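You operate a simulated robot arm through the tools that you are given. There is no shell and no other tool. Be economical: measure what you need, move in short steps, check, and stop when the job is done.

Carry out the task below with a simulated robot arm. There is one attempt and no reset: what you move stays moved.

Task
Wash dust off the blue patch and dirt off the green patch.
Fine: Yellow sponge, wetted and at the end rinsed in the grey tray, then put back. Spill a teaspoon at most, drop nothing, leave nothing switched on.

The check looks at the end state, three seconds after you hand in, the way a careful person would. Anything else that was tipped, shoved, dropped, spilled or broken makes it a failure.

Robot
A 6-joint arm with a two-finger parallel gripper, fixed in place. Base frame: the origin is at the foot of the arm, x ahead of it, y to its left, z up; the work surface is at about z = 0. Readings come in m, degrees, newtons and seconds.
With the tool pointing down near the work surface it reaches from about 0.18 to 0.46 m from the base axis. Its first joint turns from -70.0 to 70.0 degrees. Payload 1.9 kg.
The tool frame sits at the grasp point between the pads (the TCP): z along the fingers, y along the line on which they close. The tips reach 0.023 m beyond it. Largest opening 0.094 m; finger width 0.038, thickness 0.01; the body of the gripper, 0.054 by 0.096 m, starts 0.039 m behind the TCP.
Orientation is told as [roll, pitch, yaw] about the base's x, y, z axes, in that order, counted from this pose: with the fingers straight down and closing along the base's y, the tool's x points along the base's -x, its y along +y and its z along -z.

Tools
- The arm moves only by the tool drive_tool. Its argument "motion" is a list of rows, each a list of 3 entries, a list of its own where there are three numbers: the shift along the tool's x, y, z in units of 100 mm (1.0 is 100 mm), then the turn, a rotation vector about the tool's x, y, z in units of 45 degrees (1.0 is 45 degrees), then the finger opening in m, from 0 to 0.094. In form: [[[x, y, z], [wx, wy, wz], fingers], ...]. A call has 1 to 10 rows; each row is the pose to reach, as a shift and turn from the pose commanded when the call began, along the tool's axes at that moment. A call with a number of a shift or a turn outside -1 to 1 is refused whole. Each row takes 0.2 s and may step no farther than 0.05 m and 8.6 degrees from the row before; otherwise, or with a gripper value out of range, the whole call is refused. A pose out of reach is approached as far as the arm can. The call stops where the force on the tool passes 40 N (or 10 N more than at its start, if that is more) or the arm is blocked; 0.2 s more then pass. The fingers move at their own pace (about 0.108 m/s each) and stop on an object; they squeeze with about 35 N. The grip force told is the motor's: it shows also when the fingers shut on nothing. Time passes only in rows, and 0.2 s behind the last, so rows that repeat a pose let the fingers close. It gives the time, the measured TCP pose, the force on the tool (base axes), the opening and the grip force at its end, in the units of the frame above (readings bear some noise), and new pictures: "views" is both (left out), scene, wrist or none.
- Cameras (640 x 400 px; columns grow to the right, rows downward): "scene" is fixed at [0.0623, 0.3202, 0.4209]; the picture's right is [-0.69, -0.73, 0.00], its down [-0.43, 0.41, -0.81] and it looks along [0.59, -0.55, -0.59] (base axes); focal length 214 px, centre (320, 200). "wrist" rides on the gripper at [-0.039, 0, -0.044] in the tool frame; the picture's right is [0.00, -1.00, 0.00], its down [0.97, 0.00, -0.24] and it looks along [0.24, 0.00, 0.97] (tool axes); focal length 218 px, centre (320, 200). There is no depth. A picture from a camera that has moved, and an enlarged one, comes with that camera's place and axes in the base frame and with its lens.
- close_up(camera, box): a new picture of the part [left, top, right, bottom] of that camera's present view, enlarged. The clock stands still meanwhile.
- sign_off(): hands the job in; it is judged then, once.

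Go step by step. Nothing tells you positions but the pictures and the camera data: compare them with the known pose of the tool, close in by small moves and look again before you grip or let go. The budget is 120 turns and 170 pictures, counting those below and the enlarged ones. Unless the task says otherwise, let go and move clear before handing in, and close with one line.

The tools are called by a JSON object that holds its "method" and its "body". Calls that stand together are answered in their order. drive_tool: Moves the arm, as the interface text tells. Its arguments: {"type":"object","properties":{"motion":{"type":"array","items":{"type":"array"}},"views":{"type":"string","enum":["both","scene","wrist","none"]}},"required":["motion"]} The other tools are called the same way: close_up (camera, box) takes an enlarged picture of a part of a camera's view; sign_off () hands the job in.

At the start:

```text
clock: 0.0
eef_pos: [0.2415, 0.2322, 0.31]
tcp_rot: [0.1, 0.0, 0.1]
ft_force: [-0.1, -0.4, 0.3]
width: 0.0939
gripper_force: 0.1
```

scene: 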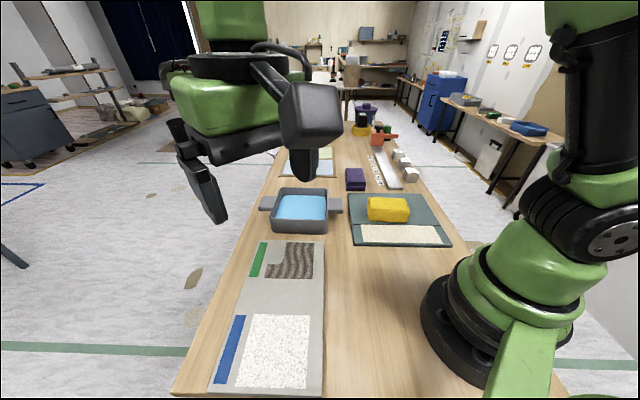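
wrist: 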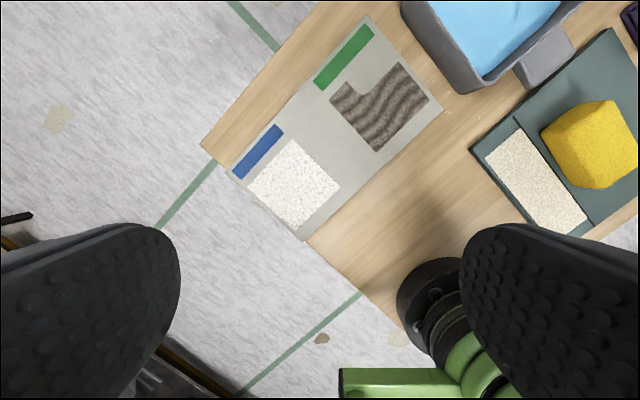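

I see a board with a blue-marked dusty patch and a green-marked dirty patch, a grey tray with water, and a yellow sponge on a teal board near (0.29,-0.17). I'll look closer before moving.

{"method": "close_up", "body": {"camera": "scene", "box": [250, 90, 460, 250]}}

{"method": "close_up", "body": {"camera": "scene", "box": [180, 225, 380, 400]}}

{"method": "close_up", "body": {"camera": "wrist", "box": [380, 0, 640, 240]}}

```text
2.50 times, centred on (355, 170) of scene
camera zoom: at [0.0623, 0.3202, 0.4209], right [-0.69, -0.73, 0.0], down [-0.43, 0.41, -0.81], along [0.59, -0.55, -0.59], focal length 536 px, centre (232, 275)
```

zoom: 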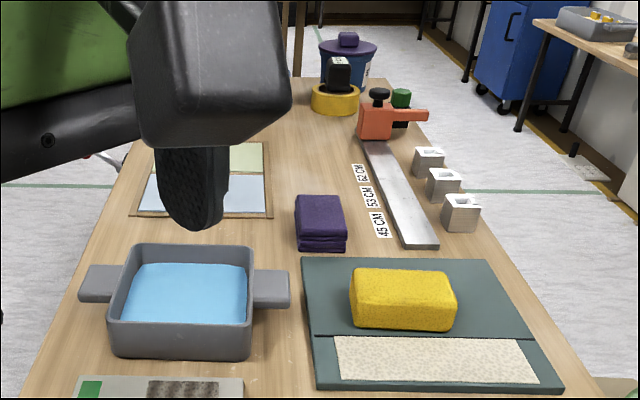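

```text
2.29 times, centred on (280, 312) of scene
camera zoom: at [0.0623, 0.3202, 0.4209], right [-0.69, -0.73, 0.0], down [-0.43, 0.41, -0.81], along [0.59, -0.55, -0.59], focal length 490 px, centre (411, -57)
```

zoom: 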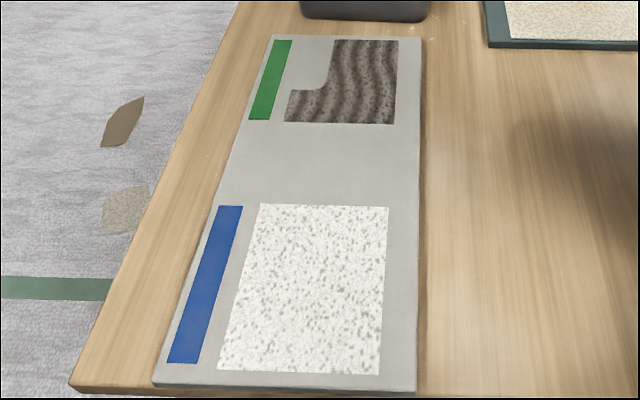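

```text
1.67 times, centred on (510, 120) of wrist
camera zoom: at [0.2792, 0.2321, 0.3534], right [0.0, -1.0, 0.0], down [-0.97, 0.0, 0.24], along [-0.24, 0.0, -0.97], focal length 364 px, centre (3, 333)
```

zoom: 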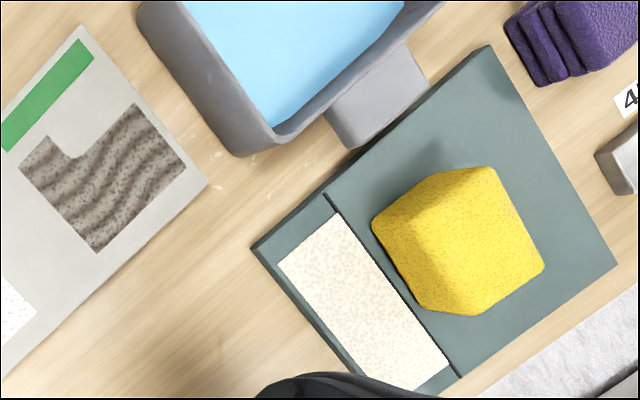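

Table axes lie at 45° in the base frame; the sponge (~0.115×0.06×0.045) is near (0.28,-0.15), and the tray is near (0.46,0.02). I'll travel over toward the sponge, high up.

{"method": "drive_tool", "body": {"motion": [[[0, -0.4, 0], [0, 0, 0], 0.094], [[0, -0.8, 0], [0, 0, 0], 0.094], [[0, -1, 0], [0, 0, 0], 0.094]], "views": "none"}}

{"method": "drive_tool", "body": {"motion": [[[0, -0.4, 0], [0, 0, 0], 0.094], [[0, -0.8, 0], [0, 0, 0], 0.094], [[0, -1, 0], [0, 0, 0], 0.094]], "views": "both"}}

{"method": "drive_tool", "body": {"motion": [[[0, -0.3, 0], [0, 0, -0.17], 0.094], [[0, -0.6, 0], [0, 0, -0.34], 0.094], [[0, -1, 0], [0, 0, -0.5], 0.094], [[0, -1, 0], [0, 0, -0.67], 0.094], [[0, -1, 0], [0, 0, -0.84], 0.094], [[0, -1, 0], [0, 0, -1], 0.094]], "views": "both"}}

```text
clock: 0.8
eef_pos: [0.2397, 0.1294, 0.3118]
tcp_rot: [0.0, -0.1, 0.0]
ft_force: [0.1, 0.8, -0.1]
width: 0.0938
gripper_force: 0.0
```

```text
clock: 1.6
eef_pos: [0.2402, 0.0295, 0.3103]
tcp_rot: [0.0, 0.0, 0.0]
ft_force: [-1.1, -0.5, 0.4]
width: 0.0939
gripper_force: 0.1
camera wrist: at [0.2785, 0.0297, 0.3531], right [0.0, -1.0, 0.0], down [-0.97, 0.0, 0.24], along [-0.24, 0.0, -0.97], focal length 218 px, centre (320, 200)
```

scene: 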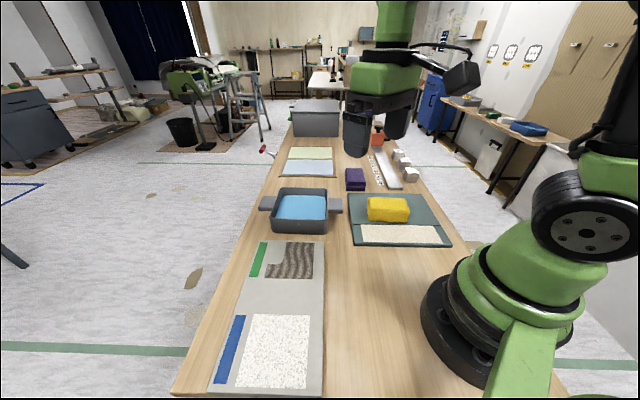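
wrist: 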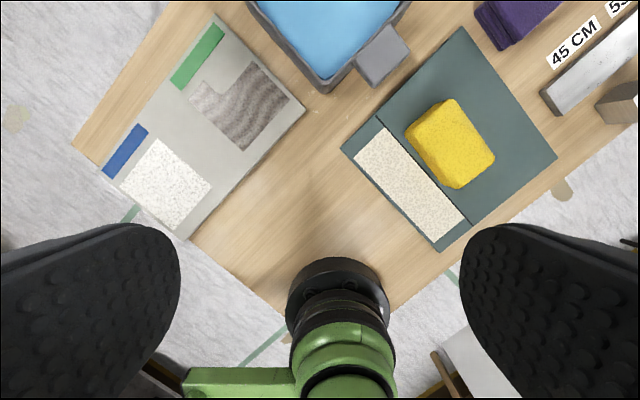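

```text
clock: 3.0
eef_pos: [0.2433, -0.0682, 0.3103]
tcp_rot: [0.0, 0.0, 45.2]
ft_force: [0.0, 0.5, 0.1]
width: 0.0941
gripper_force: 0.1
camera wrist: at [0.269, -0.0411, 0.3524], right [0.71, -0.71, 0.0], down [-0.68, -0.69, 0.24], along [-0.17, -0.17, -0.97], focal length 218 px, centre (320, 200)
```

scene: 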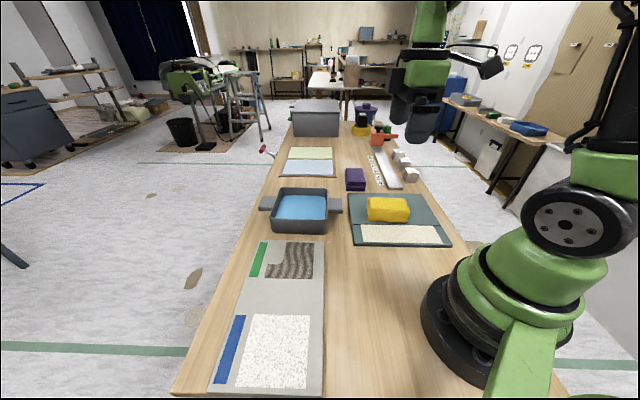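
wrist: 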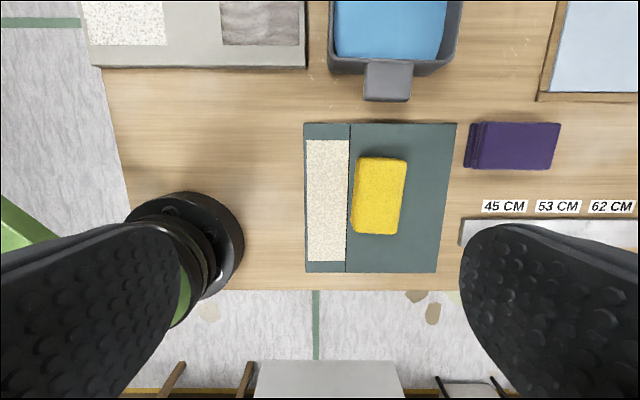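

The wrist view is now aligned with the table. Sponge centre comes out at about (0.284,-0.153); I'll centre over it and descend partway.

{"method": "drive_tool", "body": {"motion": [[[0.1, -0.4, 0.2], [0, 0, 0], 0.094], [[0.31, -0.75, 0.4], [0, 0, 0], 0.094], [[0.31, -0.877, 0.8], [0, 0, 0], 0.094], [[0.31, -0.877, 1.0], [0, 0, 0], 0.094]], "views": "both"}}

```text
clock: 4.0
eef_pos: [0.2798, -0.1497, 0.2094]
tcp_rot: [-0.2, 0.0, 44.9]
ft_force: [0.0, -0.7, -0.8]
width: 0.0939
gripper_force: 0.1
camera wrist: at [0.3068, -0.1213, 0.2523], right [0.71, -0.71, 0.0], down [-0.69, -0.69, 0.24], along [-0.17, -0.17, -0.97], focal length 218 px, centre (320, 200)
```

scene: 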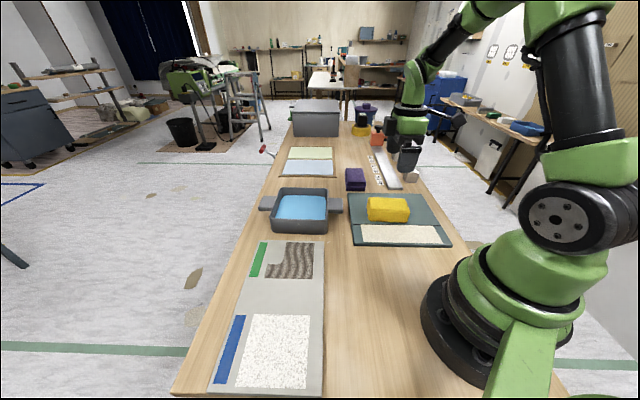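
wrist: 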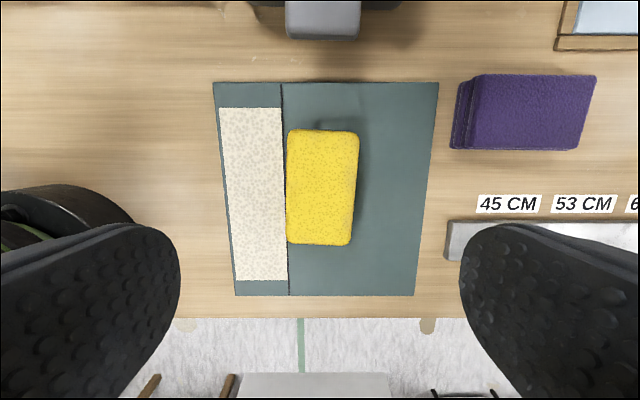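

Nearly centred; the sponge is turned about 2.5° from the mat. I'll correct and descend over it.

{"method": "drive_tool", "body": {"motion": [[[-0.031, -0.007, 0.4], [0, 0, 0.055], 0.094], [[-0.031, -0.007, 0.8], [0, 0, 0.055], 0.094], [[-0.031, -0.007, 1.0], [0, 0, 0.055], 0.094]], "views": "both"}}

{"method": "close_up", "body": {"camera": "scene", "box": [340, 130, 460, 250]}}

```text
clock: 4.8
eef_pos: [0.2824, -0.1493, 0.1078]
tcp_rot: [-0.1, 0.0, 42.5]
ft_force: [-0.7, 0.5, 0.1]
width: 0.0941
gripper_force: 0.0
camera wrist: at [0.3094, -0.1232, 0.1512], right [0.68, -0.74, 0.0], down [-0.72, -0.66, 0.24], along [-0.18, -0.16, -0.97], focal length 218 px, centre (320, 200)
```

scene: 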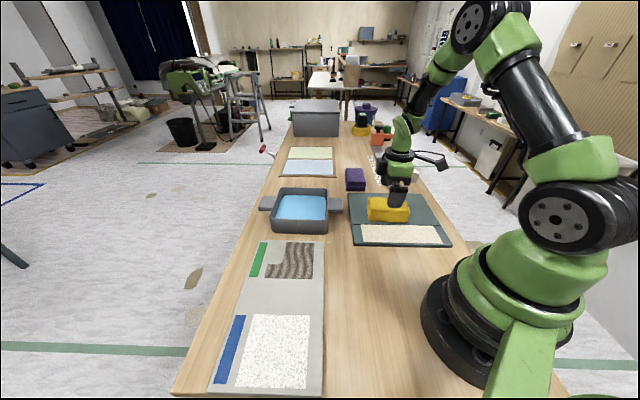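
wrist: 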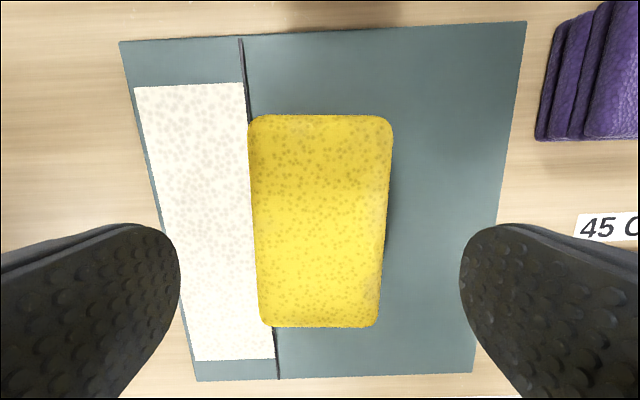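

```text
3.33 times, centred on (400, 190) of scene
camera zoom: at [0.0623, 0.3202, 0.4209], right [-0.69, -0.73, 0.0], down [-0.43, 0.41, -0.81], along [0.59, -0.55, -0.59], focal length 715 px, centre (53, 233)
```

zoom: 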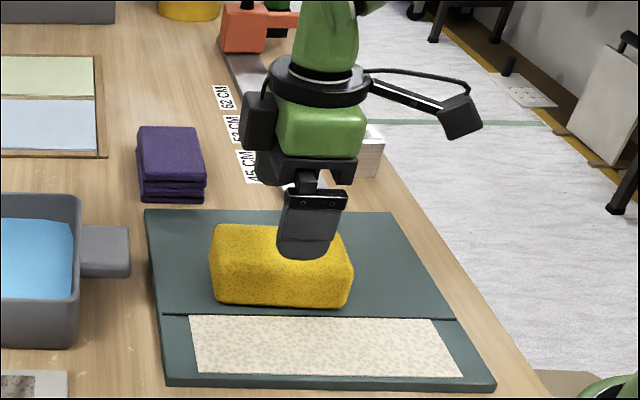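

Centred well. Descend to TCP z≈0.045 and close gently by waiting.

{"method": "drive_tool", "body": {"motion": [[[0.02, 0, 0.3], [0, 0, 0], 0.094], [[0.02, 0, 0.63], [0, 0, 0], 0.094], [[0.02, 0, 0.63], [0, 0, 0], 0.094]], "views": "both"}}

{"method": "close_up", "body": {"camera": "scene", "box": [340, 150, 460, 250]}}

```text
clock: 5.6
eef_pos: [0.2834, -0.1512, 0.046]
tcp_rot: [0.0, -0.1, 42.5]
ft_force: [0.2, -0.5, 0.6]
width: 0.094
gripper_force: 0.1
camera wrist: at [0.3106, -0.1249, 0.0894], right [0.68, -0.74, 0.0], down [-0.72, -0.66, 0.24], along [-0.18, -0.16, -0.97], focal length 218 px, centre (320, 200)
```

scene: 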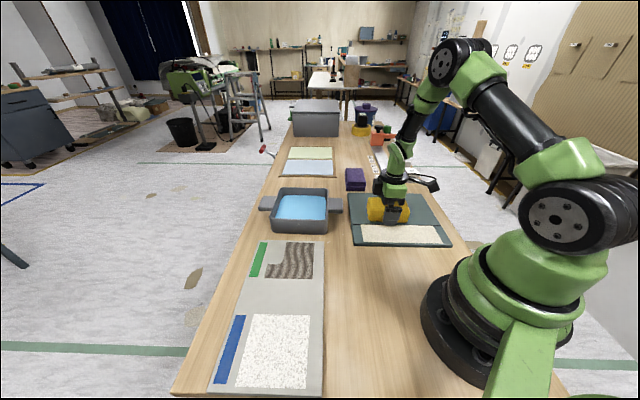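
wrist: 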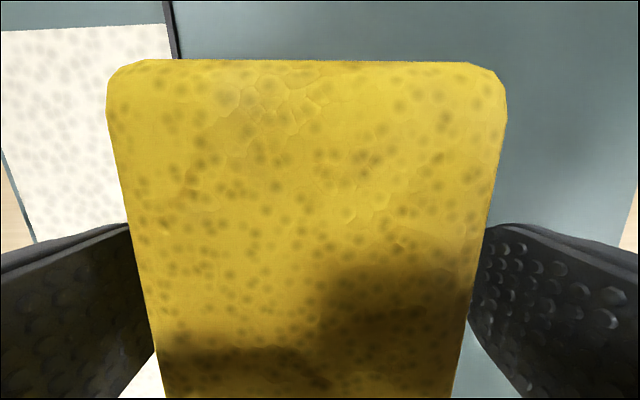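

```text
4.00 times, centred on (400, 200) of scene
camera zoom: at [0.0623, 0.3202, 0.4209], right [-0.69, -0.73, 0.0], down [-0.43, 0.41, -0.81], along [0.59, -0.55, -0.59], focal length 858 px, centre (0, 200)
```

zoom: 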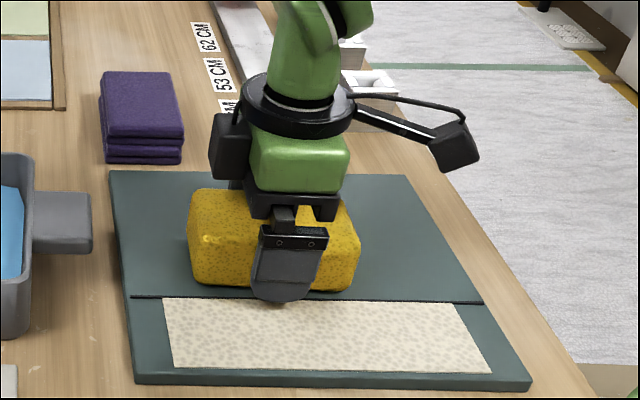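

Fingers straddle the sponge. Closing.

{"method": "drive_tool", "body": {"motion": [[[0, 0, 0], [0, 0, 0], 0.05], [[0, 0, 0], [0, 0, 0], 0.04], [[0, 0, 0], [0, 0, 0], 0.04]], "views": "wrist"}}

```text
clock: 6.4
eef_pos: [0.2833, -0.1514, 0.0472]
tcp_rot: [0.0, 0.1, 42.4]
ft_force: [-0.1, 0.0, 0.2]
width: 0.0649
gripper_force: 35.1
camera wrist: at [0.3105, -0.1249, 0.0898], right [0.68, -0.74, 0.0], down [-0.72, -0.66, 0.24], along [-0.18, -0.16, -0.97], focal length 218 px, centre (320, 200)
```

wrist: 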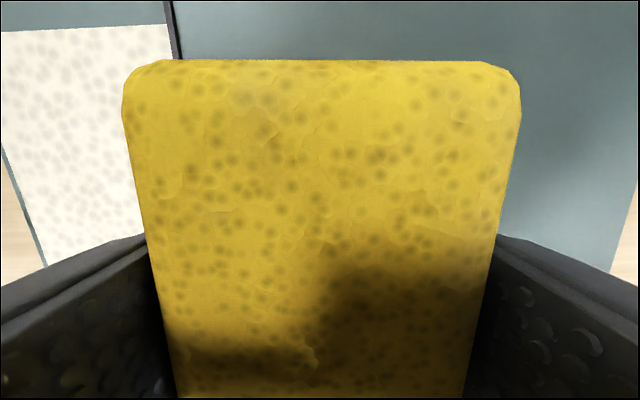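

Gripped at 0.065 m. Lift straight up and check.

{"method": "drive_tool", "body": {"motion": [[[0, 0, -0.2], [0, 0, 0], 0.04], [[0, 0, -0.6], [0, 0, 0], 0.04], [[0, 0, -1], [0, 0, 0], 0.04]], "views": "both"}}

{"method": "close_up", "body": {"camera": "scene", "box": [250, 130, 460, 260]}}

```text
clock: 7.2
eef_pos: [0.2825, -0.15, 0.1445]
tcp_rot: [0.0, 0.0, 42.7]
ft_force: [-0.8, 0.9, -0.1]
width: 0.065
gripper_force: 35.5
camera wrist: at [0.3102, -0.124, 0.1883], right [0.68, -0.74, 0.0], down [-0.71, -0.66, 0.24], along [-0.18, -0.16, -0.97], focal length 218 px, centre (320, 200)
```

scene: 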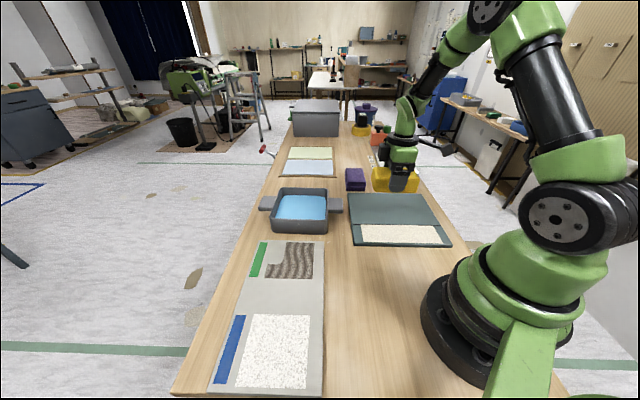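
wrist: 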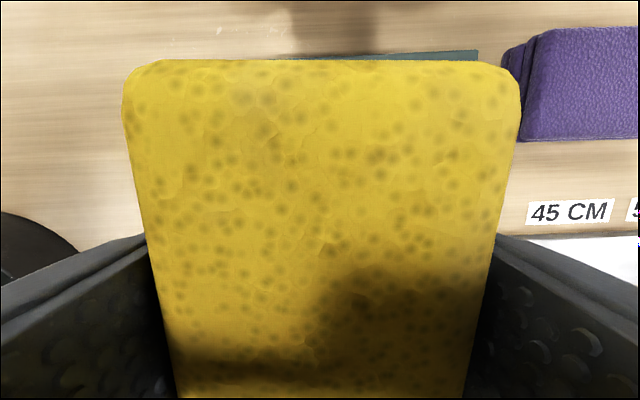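

```text
3.05 times, centred on (355, 195) of scene
camera zoom: at [0.0623, 0.3202, 0.4209], right [-0.69, -0.73, 0.0], down [-0.43, 0.41, -0.81], along [0.59, -0.55, -0.59], focal length 654 px, centre (213, 215)
```

zoom: 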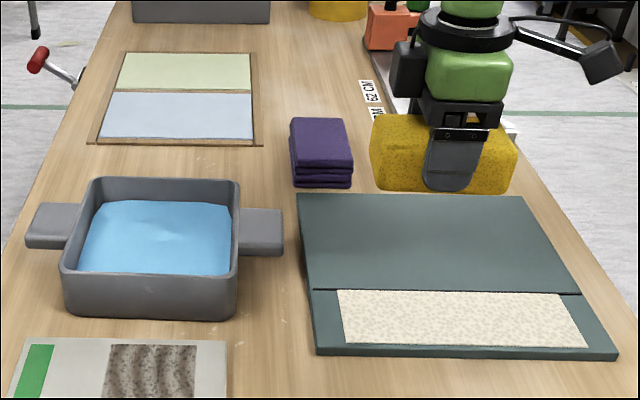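

The sponge is held firmly. Now I'll carry it (still dry) over the tray centre near (0.46,0.02).

{"method": "drive_tool", "body": {"motion": [[[-0.3, 0.01, 0], [0, 0, 0], 0.04], [[-0.65, 0.02, 0], [0, 0, 0], 0.04], [[-1, 0.04, 0], [0, 0, 0], 0.04]], "views": "none"}}

{"method": "drive_tool", "body": {"motion": [[[-0.35, 0.01, 0], [0, 0, 0], 0.04], [[-0.7, 0.03, 0], [0, 0, 0], 0.04], [[-1, 0.04, 0], [0, 0, -0.055], 0.04], [[-1, 0.04, 0], [0, 0, -0.055], 0.04]], "views": "both"}}

```text
clock: 8.0
eef_pos: [0.3537, -0.0832, 0.1455]
tcp_rot: [0.0, -0.1, 42.7]
ft_force: [-0.9, 0.0, -0.3]
width: 0.0653
gripper_force: 34.8
```

```text
clock: 9.0
eef_pos: [0.4232, -0.0123, 0.1479]
tcp_rot: [0.0, 0.0, 45.0]
ft_force: [-0.6, -0.2, 0.1]
width: 0.0652
gripper_force: 34.6
camera wrist: at [0.4495, 0.0167, 0.1908], right [0.71, -0.71, 0.0], down [-0.69, -0.69, 0.24], along [-0.17, -0.17, -0.97], focal length 218 px, centre (320, 200)
```

scene: 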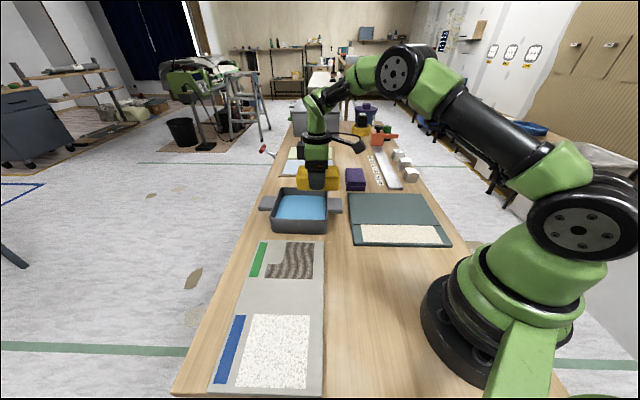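
wrist: 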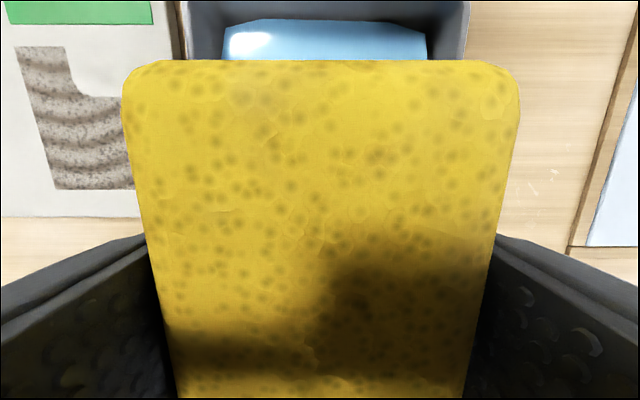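

Tray centre confirmed: about 48 mm further along and 3 mm sideways. Moving over it.

{"method": "drive_tool", "body": {"motion": [[[-0.25, -0.03, 0], [0, 0, 0], 0.04], [[-0.47, -0.03, 0], [0, 0, 0], 0.04], [[-0.47, -0.03, 0.3], [0, 0, 0], 0.04], [[-0.47, -0.03, 0.3], [0, 0, 0], 0.04]], "views": "both"}}

{"method": "close_up", "body": {"camera": "scene", "box": [240, 140, 370, 250]}}

```text
clock: 10.0
eef_pos: [0.4594, 0.0183, 0.1162]
tcp_rot: [0.0, 0.0, 44.9]
ft_force: [0.7, 0.1, -0.8]
width: 0.0649
gripper_force: 35.5
camera wrist: at [0.485, 0.0471, 0.1606], right [0.71, -0.71, 0.0], down [-0.69, -0.69, 0.24], along [-0.17, -0.17, -0.97], focal length 218 px, centre (320, 200)
```

scene: 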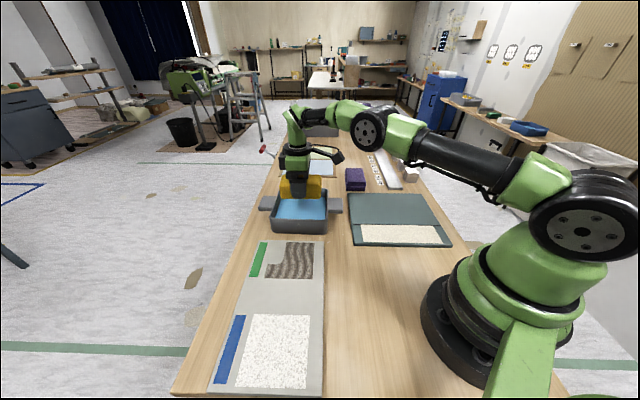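
wrist: 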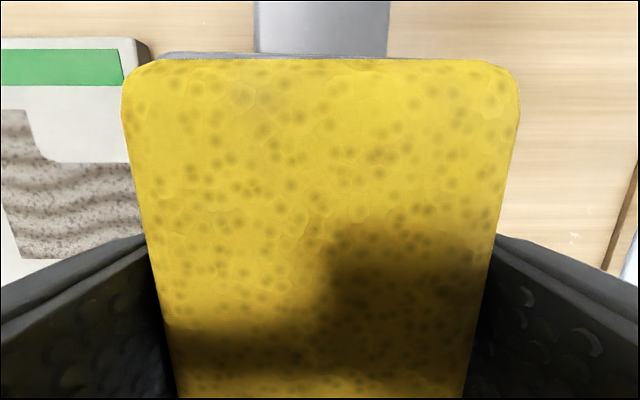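

```text
3.64 times, centred on (305, 195) of scene
camera zoom: at [0.0623, 0.3202, 0.4209], right [-0.69, -0.73, 0.0], down [-0.43, 0.41, -0.81], along [0.59, -0.55, -0.59], focal length 780 px, centre (374, 218)
```

zoom: 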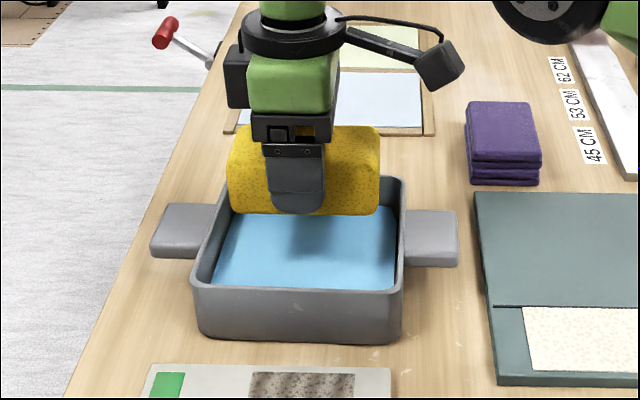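

Aligned over the tray. Lowering into the water in small steps.

{"method": "drive_tool", "body": {"motion": [[[0, 0, 0.2], [0, 0, 0], 0.04], [[0, 0, 0.4], [0, 0, 0], 0.04], [[0, 0, 0.5], [0, 0, 0], 0.04], [[0, 0, 0.5], [0, 0, 0], 0.04]], "views": "scene"}}

{"method": "close_up", "body": {"camera": "scene", "box": [240, 140, 370, 250]}}

```text
clock: 11.0
eef_pos: [0.4602, 0.0202, 0.0679]
tcp_rot: [0.0, 0.0, 45.1]
ft_force: [-0.2, 0.4, -1.3]
width: 0.0651
gripper_force: 35.1
```

scene: 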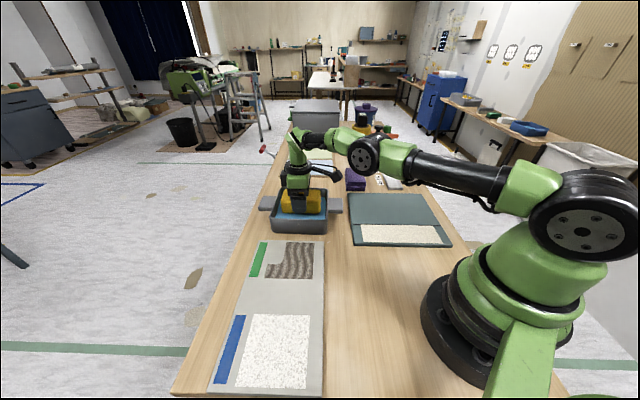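

```text
3.64 times, centred on (305, 195) of scene
camera zoom: at [0.0623, 0.3202, 0.4209], right [-0.69, -0.73, 0.0], down [-0.43, 0.41, -0.81], along [0.59, -0.55, -0.59], focal length 780 px, centre (374, 218)
```

zoom: 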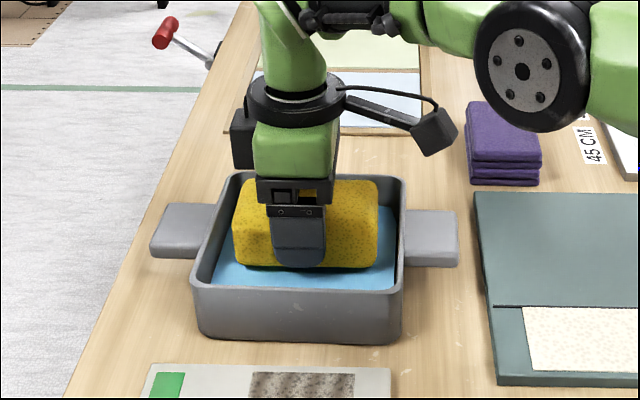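

The sponge is just at the water surface, well inside the rim. Going 20 mm deeper.

{"method": "drive_tool", "body": {"motion": [[[0, 0, 0.1], [0, 0, 0], 0.04], [[0, 0, 0.2], [0, 0, 0], 0.04], [[0, 0, 0.2], [0, 0, 0], 0.04], [[0, 0, 0.2], [0, 0, 0], 0.04], [[0, 0, 0.2], [0, 0, 0], 0.04]], "views": "scene"}}

{"method": "close_up", "body": {"camera": "scene", "box": [240, 140, 370, 250]}}

```text
clock: 12.2
eef_pos: [0.4578, 0.0208, 0.0479]
tcp_rot: [0.0, -0.1, 45.0]
ft_force: [-0.2, 0.2, -1.0]
width: 0.0652
gripper_force: 35.1
```

scene: 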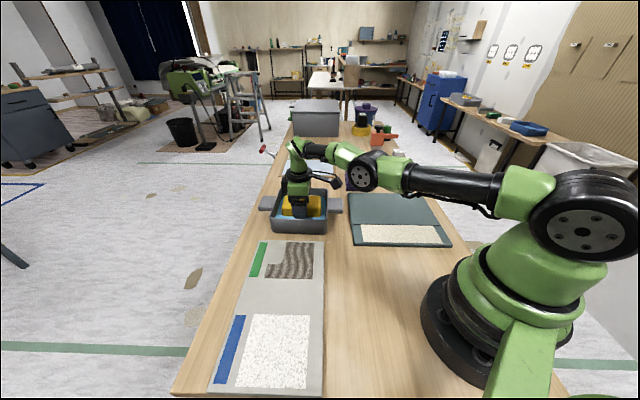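

```text
3.64 times, centred on (305, 195) of scene
camera zoom: at [0.0623, 0.3202, 0.4209], right [-0.69, -0.73, 0.0], down [-0.43, 0.41, -0.81], along [0.59, -0.55, -0.59], focal length 780 px, centre (374, 218)
```

zoom: 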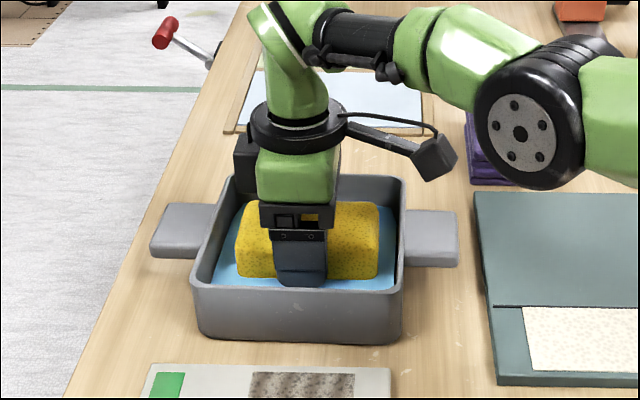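

Now partly submerged. I'll go 4 mm deeper, soak a second, then lift slowly and let it drip over the tray.

{"method": "drive_tool", "body": {"motion": [[[0, 0, 0.04], [0, 0, 0], 0.04], [[0, 0, 0.04], [0, 0, 0], 0.04], [[0, 0, 0.04], [0, 0, 0], 0.04], [[0, 0, 0.04], [0, 0, 0], 0.04], [[0, 0, 0.04], [0, 0, 0], 0.04], [[0, 0, 0.04], [0, 0, 0], 0.04]], "views": "none"}}

{"method": "drive_tool", "body": {"motion": [[[0, 0, -0.1], [0, 0, 0], 0.04], [[0, 0, -0.2], [0, 0, 0], 0.04], [[0, 0, -0.3], [0, 0, 0], 0.04], [[0, 0, -0.4], [0, 0, 0], 0.04], [[0, 0, -0.4], [0, 0, 0], 0.04], [[0, 0, -0.4], [0, 0, 0], 0.04]], "views": "both"}}

{"method": "close_up", "body": {"camera": "scene", "box": [240, 140, 370, 250]}}

```text
clock: 13.6
eef_pos: [0.458, 0.0209, 0.0426]
tcp_rot: [0.1, 0.0, 45.0]
ft_force: [0.0, 0.1, 0.3]
width: 0.065
gripper_force: 35.3
out of reach, approached as far as the arm can: row 1, 2
```

```text
clock: 15.0
eef_pos: [0.4601, 0.0207, 0.0842]
tcp_rot: [0.0, 0.0, 45.0]
ft_force: [0.0, 0.7, -0.7]
width: 0.065
gripper_force: 34.6
camera wrist: at [0.486, 0.0484, 0.1269], right [0.71, -0.71, 0.0], down [-0.69, -0.69, 0.24], along [-0.17, -0.17, -0.97], focal length 218 px, centre (320, 200)
```

scene: 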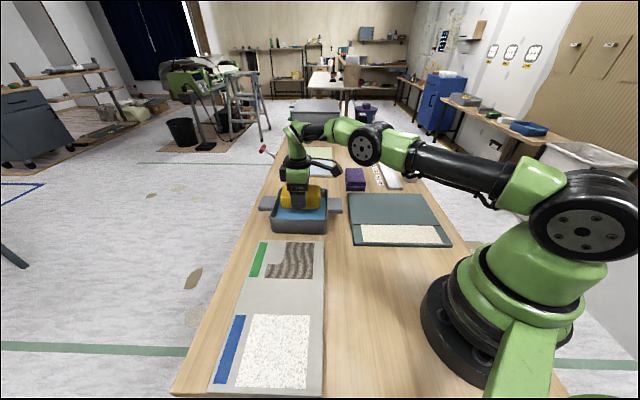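
wrist: 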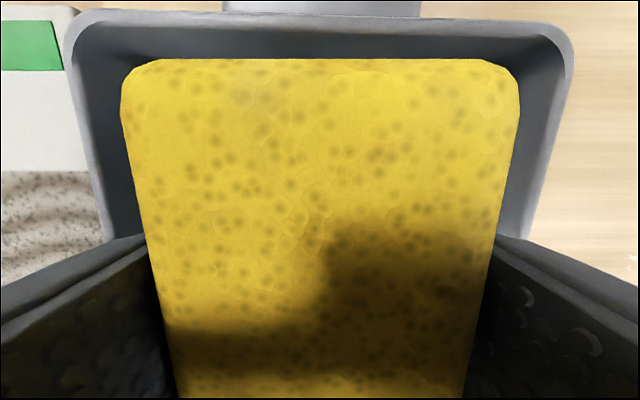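

```text
3.64 times, centred on (305, 195) of scene
camera zoom: at [0.0623, 0.3202, 0.4209], right [-0.69, -0.73, 0.0], down [-0.43, 0.41, -0.81], along [0.59, -0.55, -0.59], focal length 780 px, centre (374, 218)
```

zoom: 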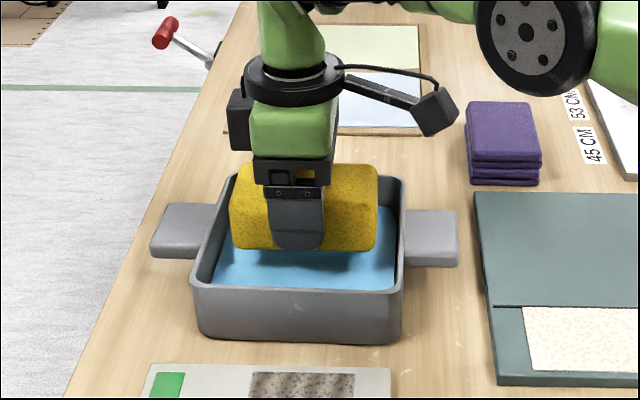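

Lifted over the tray. I'll hold here to drip for ~3 s and compare.

{"method": "drive_tool", "body": {"motion": [[[0, 0, 0], [0, 0, 0], 0.04], [[0, 0, 0], [0, 0, 0], 0.04], [[0, 0, 0], [0, 0, 0], 0.04], [[0, 0, 0], [0, 0, 0], 0.04], [[0, 0, 0], [0, 0, 0], 0.04], [[0, 0, 0], [0, 0, 0], 0.04], [[0, 0, -0.1], [0, 0, 0], 0.04], [[0, 0, -0.3], [0, 0, 0], 0.04], [[0, 0, -0.3], [0, 0, 0], 0.04], [[0, 0, -0.3], [0, 0, 0], 0.04]], "views": "none"}}

{"method": "close_up", "body": {"camera": "scene", "box": [260, 150, 350, 240]}}

```text
clock: 17.2
eef_pos: [0.4595, 0.0214, 0.112]
tcp_rot: [0.0, 0.0, 44.9]
ft_force: [0.9, 0.0, -0.2]
width: 0.0648
gripper_force: 34.8
```

```text
4.44 times, centred on (305, 195) of scene
camera zoom: at [0.0623, 0.3202, 0.4209], right [-0.69, -0.73, 0.0], down [-0.43, 0.41, -0.81], along [0.59, -0.55, -0.59], focal length 953 px, centre (387, 222)
```

zoom: 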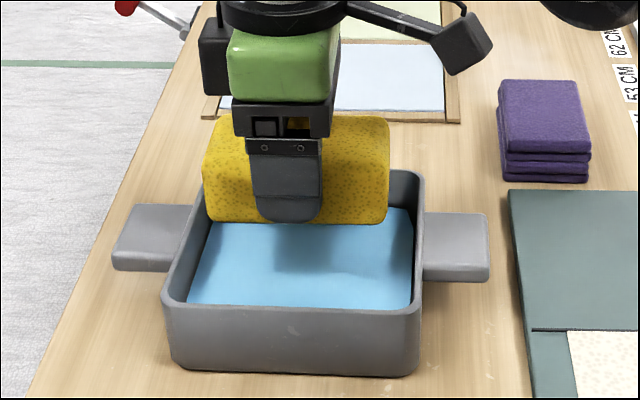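

No visible drips. Carry along the table axis toward the blue patch, centre about (0.216,0.275).

{"method": "drive_tool", "body": {"motion": [[[0, 0.3, 0], [0, 0, 0], 0.04], [[0, 0.65, 0], [0, 0, 0], 0.04], [[-0.02, 1, 0], [0, 0, 0], 0.04]], "views": "scene"}}

{"method": "drive_tool", "body": {"motion": [[[0, 0.35, 0], [0, 0, 0], 0.04], [[0, 0.7, 0], [0, 0, 0], 0.04], [[-0.02, 1, 0], [0, 0, 0], 0.04]], "views": "none"}}

{"method": "drive_tool", "body": {"motion": [[[0, 0.35, 0], [0, 0, 0], 0.04], [[0, 0.7, 0], [0, 0, 0], 0.04], [[-0.02, 1, 0], [0, 0, 0], 0.04]], "views": "none"}}

{"method": "drive_tool", "body": {"motion": [[[0, 0.25, 0], [0, 0, 0], 0.04], [[0, 0.51, 0], [0, 0, 0], 0.04], [[0, 0.51, 0.3], [0, 0, 0], 0.04], [[0, 0.51, 0.3], [0, 0, 0], 0.04]], "views": "both"}}

{"method": "close_up", "body": {"camera": "scene", "box": [180, 225, 380, 400]}}

```text
clock: 18.0
eef_pos: [0.3912, 0.0943, 0.1129]
tcp_rot: [0.0, -0.1, 45.1]
ft_force: [0.0, -0.5, -0.1]
width: 0.0652
gripper_force: 34.9
```

scene: 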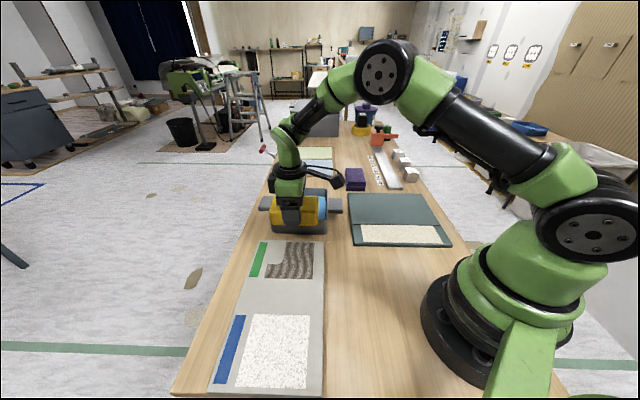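

```text
clock: 18.8
eef_pos: [0.3219, 0.1645, 0.1134]
tcp_rot: [0.1, 0.0, 45.0]
ft_force: [1.0, -0.1, -0.5]
width: 0.0648
gripper_force: 35.1
```

```text
clock: 19.6
eef_pos: [0.251, 0.2366, 0.1138]
tcp_rot: [-0.1, 0.0, 45.1]
ft_force: [-0.1, 0.2, -0.5]
width: 0.0651
gripper_force: 35.2
```

```text
clock: 20.6
eef_pos: [0.2138, 0.2723, 0.0808]
tcp_rot: [0.0, 0.0, 44.9]
ft_force: [0.0, -0.1, -0.3]
width: 0.065
gripper_force: 35.4
camera wrist: at [0.2408, 0.3015, 0.1246], right [0.71, -0.71, 0.0], down [-0.69, -0.69, 0.24], along [-0.17, -0.17, -0.97], focal length 218 px, centre (320, 200)
```

scene: 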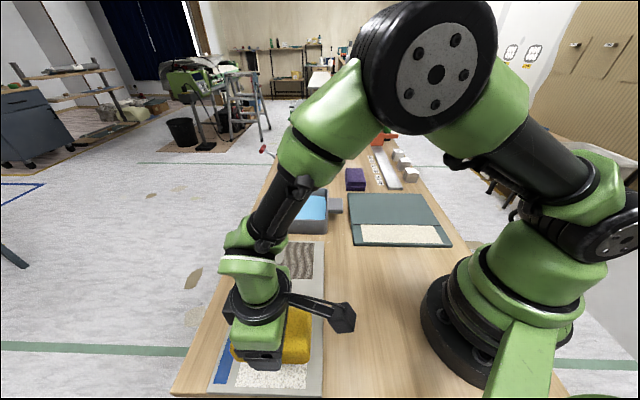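
wrist: 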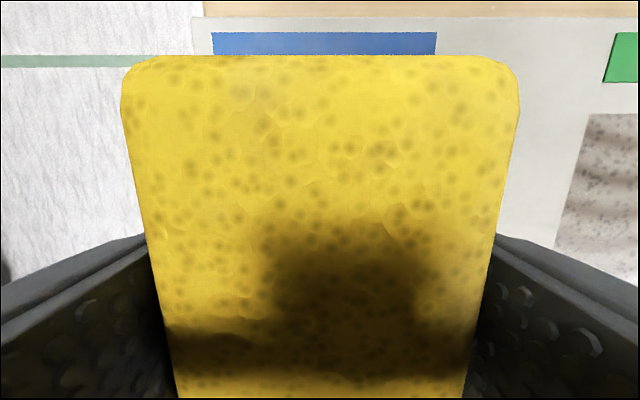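

```text
2.29 times, centred on (280, 312) of scene
camera zoom: at [0.0623, 0.3202, 0.4209], right [-0.69, -0.73, 0.0], down [-0.43, 0.41, -0.81], along [0.59, -0.55, -0.59], focal length 490 px, centre (411, -57)
```

zoom: 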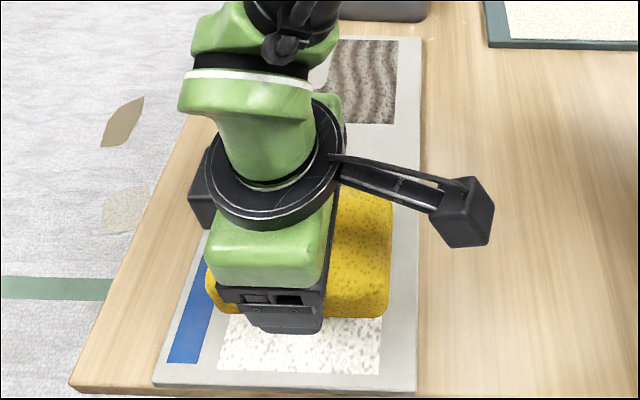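

Aligned over the blue patch. Lowering toward contact, watching force.

{"method": "drive_tool", "body": {"motion": [[[0, 0, 0.15], [0, 0, 0], 0.04], [[0, 0, 0.3], [0, 0, 0], 0.04], [[0, 0, 0.3], [0, 0, 0], 0.04]], "views": "none"}}

{"method": "drive_tool", "body": {"motion": [[[0, 0, 0.02], [0, 0, 0], 0.04], [[0, 0, 0.04], [0, 0, 0], 0.04]], "views": "none"}}

{"method": "close_up", "body": {"camera": "scene", "box": [180, 225, 380, 400]}}

```text
clock: 21.4
eef_pos: [0.2148, 0.273, 0.0533]
tcp_rot: [-0.1, 0.0, 45.1]
ft_force: [0.8, 0.1, -0.4]
width: 0.0651
gripper_force: 35.2
```

```text
clock: 22.0
eef_pos: [0.2169, 0.2726, 0.0483]
tcp_rot: [0.0, -0.1, 45.0]
ft_force: [-0.8, 0.1, -1.2]
width: 0.065
gripper_force: 35.0
```

```text
2.29 times, centred on (280, 312) of scene
camera zoom: at [0.0623, 0.3202, 0.4209], right [-0.69, -0.73, 0.0], down [-0.43, 0.41, -0.81], along [0.59, -0.55, -0.59], focal length 490 px, centre (411, -57)
```

zoom: 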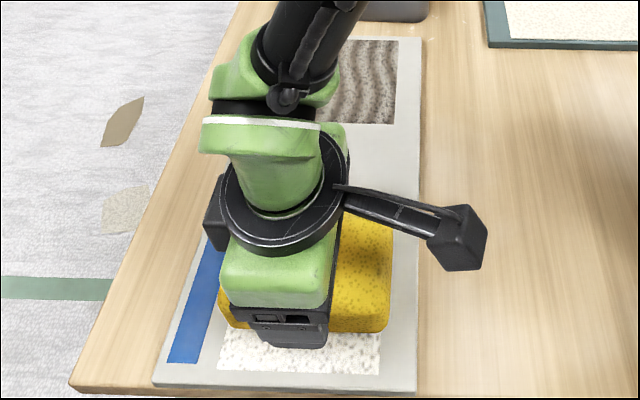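

{"method": "drive_tool", "body": {"motion": [[[0, 0, 0.015], [0, 0, 0], 0.04], [[0, 0, 0.03], [0, 0, 0], 0.04], [[0, 0, 0.03], [0, 0, 0], 0.04]], "views": "none"}}

{"method": "drive_tool", "body": {"motion": [[[0, 0, 0.015], [0, 0, 0], 0.04], [[0, 0, 0.02], [0, 0, 0], 0.04], [[0, 0, 0.02], [0, 0, 0], 0.04]], "views": "none"}}

```text
clock: 22.7
eef_pos: [0.2164, 0.2738, 0.0478]
tcp_rot: [0.1, 0.2, 44.9]
ft_force: [-2.1, -2.4, 6.2]
width: 0.0652
gripper_force: 34.8
stopped in row 3: the force on the tool passed its limit (the readings are from after the stop); the commanded pose is now the measured one
```

```text
clock: 23.2
eef_pos: [0.2159, 0.2733, 0.0469]
tcp_rot: [0.1, 0.0, 44.7]
ft_force: [-2.5, -1.8, 6.4]
width: 0.0652
gripper_force: 35.3
stopped in row 2: the force on the tool passed its limit (the readings are from after the stop); the commanded pose is now the measured one
```

In contact at TCP z≈0.047 with ~6 N. Wiping: sweep along the table axis across the patch.

{"method": "drive_tool", "body": {"motion": [[[0, 0.1, 0.003], [0, 0, 0], 0.04], [[0, 0.2, 0.003], [0, 0, 0], 0.04], [[0, 0.3, 0.003], [0, 0, 0], 0.04], [[0, 0.38, 0.003], [0, 0, 0], 0.04], [[0, 0.25, 0.003], [0, 0, 0], 0.04], [[0, 0.1, 0.003], [0, 0, 0], 0.04], [[0, -0.05, 0.003], [0, 0, 0], 0.04], [[0, -0.2, 0.003], [0, 0, 0], 0.04], [[0, -0.3, 0.003], [0, 0, 0], 0.04], [[0, -0.38, 0.003], [0, 0, 0], 0.04]], "views": "none"}}

{"method": "close_up", "body": {"camera": "scene", "box": [180, 225, 380, 400]}}

```text
clock: 25.0
eef_pos: [0.2298, 0.2602, 0.0461]
tcp_rot: [0.1, 0.0, 44.9]
ft_force: [-1.0, -1.1, 7.3]
width: 0.065
gripper_force: 34.4
stopped in row 9: the force on the tool passed its limit (the readings are from after the stop); the commanded pose is now the measured one
```

```text
2.29 times, centred on (280, 312) of scene
camera zoom: at [0.0624, 0.3202, 0.4209], right [-0.69, -0.73, 0.0], down [-0.43, 0.41, -0.81], along [0.59, -0.55, -0.59], focal length 490 px, centre (411, -57)
```

zoom: 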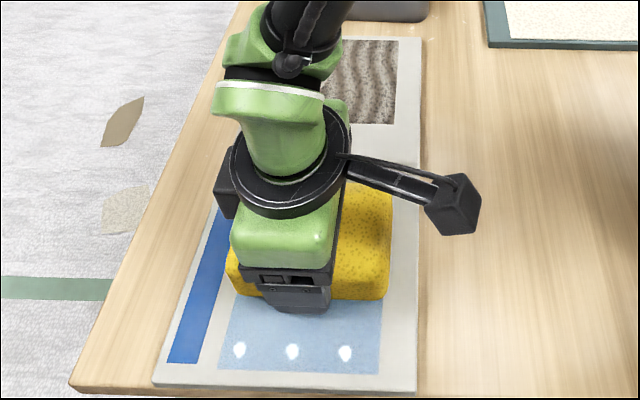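

The swept part is turning clean light-blue. Continue to the far end and back.

{"method": "drive_tool", "body": {"motion": [[[0, -0.05, 0], [0, 0, 0], 0.04], [[0, -0.1, 0], [0, 0, 0], 0.04], [[0, -0.15, 0], [0, 0, 0], 0.04], [[0, -0.2, 0], [0, 0, 0], 0.04], [[0, -0.1, 0], [0, 0, 0], 0.04], [[0, 0, 0], [0, 0, 0], 0.04], [[0, 0.1, 0], [0, 0, 0], 0.04], [[0, 0.2, 0], [0, 0, 0], 0.04], [[0, 0.3, 0], [0, 0, 0], 0.04], [[0, 0.4, 0], [0, 0, 0], 0.04]], "views": "none"}}

{"method": "close_up", "body": {"camera": "scene", "box": [180, 225, 380, 400]}}

```text
clock: 27.2
eef_pos: [0.2027, 0.2906, 0.0479]
tcp_rot: [0.0, -0.1, 44.8]
ft_force: [0.6, 0.1, 1.3]
width: 0.0653
gripper_force: 34.9
```

```text
2.29 times, centred on (280, 312) of scene
camera zoom: at [0.0623, 0.3202, 0.4209], right [-0.69, -0.73, 0.0], down [-0.43, 0.41, -0.81], along [0.59, -0.55, -0.59], focal length 490 px, centre (411, -57)
```

zoom: 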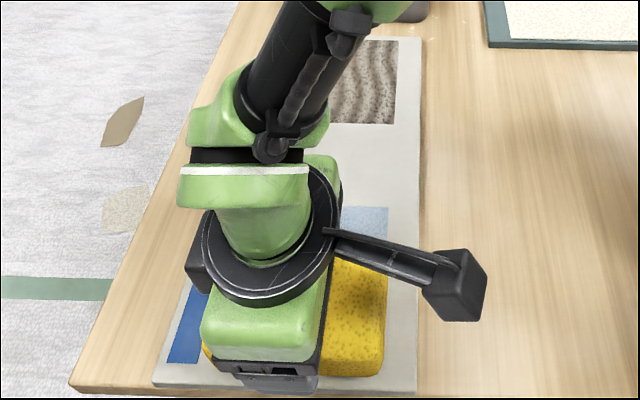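

Lifting and shifting aside to inspect the patch.

{"method": "drive_tool", "body": {"motion": [[[0, 0, -0.3], [0, 0, 0], 0.04], [[0, -0.3, -0.5], [0, 0, 0], 0.04], [[0.2, -0.7, -0.7], [0, 0, 0], 0.04], [[0.4, -1, -0.9], [0, 0, 0], 0.04], [[0.6, -1, -0.9], [0, 0, 0], 0.04]], "views": "wrist"}}

{"method": "close_up", "body": {"camera": "scene", "box": [180, 225, 380, 400]}}

```text
clock: 28.4
eef_pos: [0.2318, 0.1759, 0.1341]
tcp_rot: [0.2, -0.2, 44.8]
ft_force: [-0.4, -0.4, -0.4]
width: 0.0651
gripper_force: 34.6
camera wrist: at [0.2581, 0.2038, 0.1774], right [0.7, -0.71, 0.0], down [-0.69, -0.68, 0.24], along [-0.17, -0.17, -0.97], focal length 218 px, centre (320, 200)
```

wrist: 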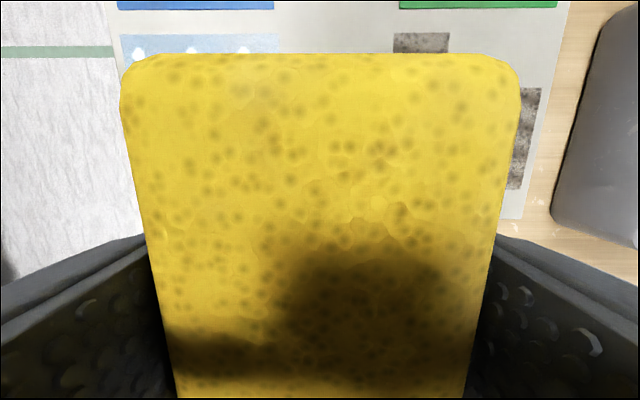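

```text
2.29 times, centred on (280, 312) of scene
camera zoom: at [0.0624, 0.3202, 0.4209], right [-0.69, -0.73, 0.0], down [-0.43, 0.41, -0.81], along [0.59, -0.55, -0.59], focal length 490 px, centre (411, -57)
```

zoom: 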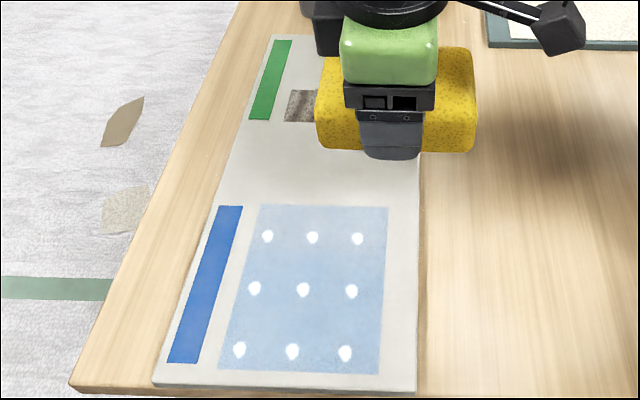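

The patch is uncovered as light blue with a regular 3×3 dot pattern (part of the surface). Closer look for residual dust.

{"method": "close_up", "body": {"camera": "scene", "box": [250, 305, 330, 395]}}

```text
4.44 times, centred on (290, 350) of scene
camera zoom: at [0.0624, 0.3202, 0.4209], right [-0.69, -0.73, 0.0], down [-0.43, 0.41, -0.81], along [0.59, -0.55, -0.59], focal length 953 px, centre (453, -467)
```

zoom: 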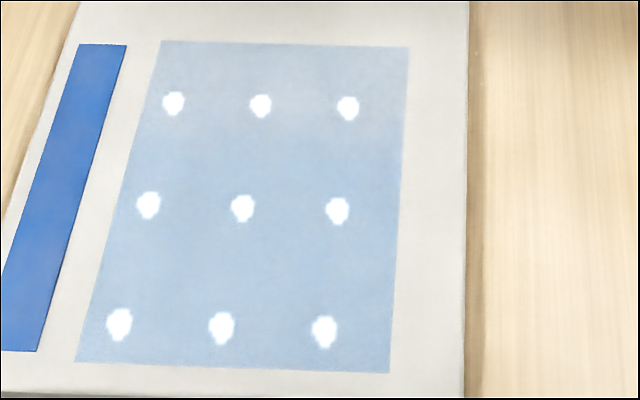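

Mostly clean, but the upper band looks slightly hazy. I'll do a second pass, with lanes offset.

{"method": "drive_tool", "body": {"motion": [[[-0.35, 0.2, 0], [0, 0, 0], 0.04], [[-0.65, 0.4, 0.2], [0, 0, 0], 0.04], [[-0.69, 0.5, 0.55], [0, 0, 0], 0.04], [[-0.69, 0.5, 0.82], [0, 0, 0], 0.04], [[-0.69, 0.5, 0.86], [0, 0, 0], 0.04], [[-0.69, 0.5, 0.87], [0, 0, 0], 0.04]], "views": "none"}}

```text
clock: 29.8
eef_pos: [0.2433, 0.2604, 0.0497]
tcp_rot: [0.0, -0.1, 44.7]
ft_force: [-1.6, -0.4, -1.2]
width: 0.065
gripper_force: 34.9
```

{"method": "drive_tool", "body": {"motion": [[[0, 0, 0.015], [0, 0, 0], 0.04], [[0, 0, 0.025], [0, 0, 0], 0.04], [[0, 0, 0.03], [0, 0, 0], 0.04], [[0, 0, 0.03], [0, 0, 0], 0.04]], "views": "none"}}

```text
clock: 30.8
eef_pos: [0.2432, 0.2601, 0.0476]
tcp_rot: [0.1, -0.2, 44.7]
ft_force: [-8.6, 3.6, 21.9]
width: 0.0649
gripper_force: 35.0
```

Good contact (22 N). Sweeping both lanes.

{"method": "drive_tool", "body": {"motion": [[[0, -0.06, -0.005], [0, 0, 0], 0.04], [[0, 0.06, -0.005], [0, 0, 0], 0.04], [[0, 0.2, -0.005], [0, 0, 0], 0.04], [[0, 0.34, -0.005], [0, 0, 0], 0.04], [[0, 0.48, -0.005], [0, 0, 0], 0.04], [[0, 0.6, -0.005], [0, 0, 0], 0.04], [[0.1, 0.6, -0.005], [0, 0, 0], 0.04], [[0.2, 0.6, -0.005], [0, 0, 0], 0.04], [[0.2, 0.48, -0.005], [0, 0, 0], 0.04], [[0.2, 0.34, -0.005], [0, 0, 0], 0.04]], "views": "none"}}

{"method": "drive_tool", "body": {"motion": [[[0, -0.14, 0], [0, 0, 0], 0.04], [[0, -0.28, 0], [0, 0, 0], 0.04], [[0, -0.4, 0], [0, 0, 0], 0.04], [[-0.1, -0.4, 0], [0, 0, 0], 0.04], [[-0.2, -0.4, 0], [0, 0, 0], 0.04]], "views": "none"}}

{"method": "drive_tool", "body": {"motion": [[[0, 0, -0.3], [0, 0, 0], 0.04], [[0.2, -0.2, -0.6], [0, 0, 0], 0.04], [[0.4, -0.5, -0.8], [0, 0, 0], 0.04], [[0.7, -0.5, -0.8], [0, 0, 0], 0.04]], "views": "none"}}

{"method": "close_up", "body": {"camera": "scene", "box": [230, 225, 360, 395]}}

```text
clock: 33.0
eef_pos: [0.2064, 0.2722, 0.0475]
tcp_rot: [0.1, -0.1, 44.9]
ft_force: [-0.8, 0.3, -0.3]
width: 0.0651
gripper_force: 35.0
```

```text
clock: 34.2
eef_pos: [0.2477, 0.2562, 0.0464]
tcp_rot: [0.1, 0.0, 44.6]
ft_force: [-11.3, -18.0, 28.8]
width: 0.0652
gripper_force: 35.0
```

```text
clock: 35.2
eef_pos: [0.2338, 0.1688, 0.1283]
tcp_rot: [0.0, -0.1, 44.9]
ft_force: [-0.1, -0.2, -0.8]
width: 0.0651
gripper_force: 34.9
```

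```text
2.35 times, centred on (295, 310) of scene
camera zoom: at [0.0624, 0.3202, 0.4209], right [-0.69, -0.73, 0.0], down [-0.43, 0.41, -0.81], along [0.59, -0.55, -0.59], focal length 505 px, centre (379, -59)
```

zoom: 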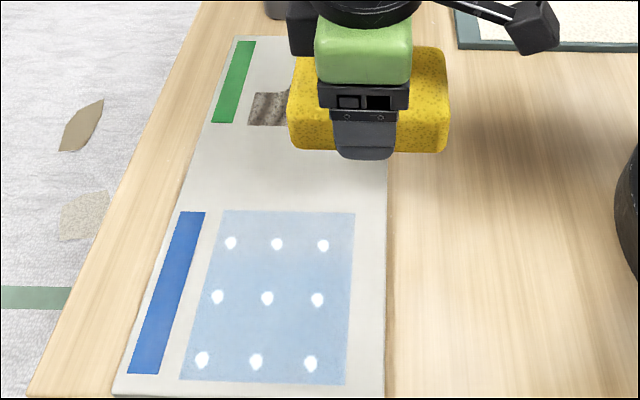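

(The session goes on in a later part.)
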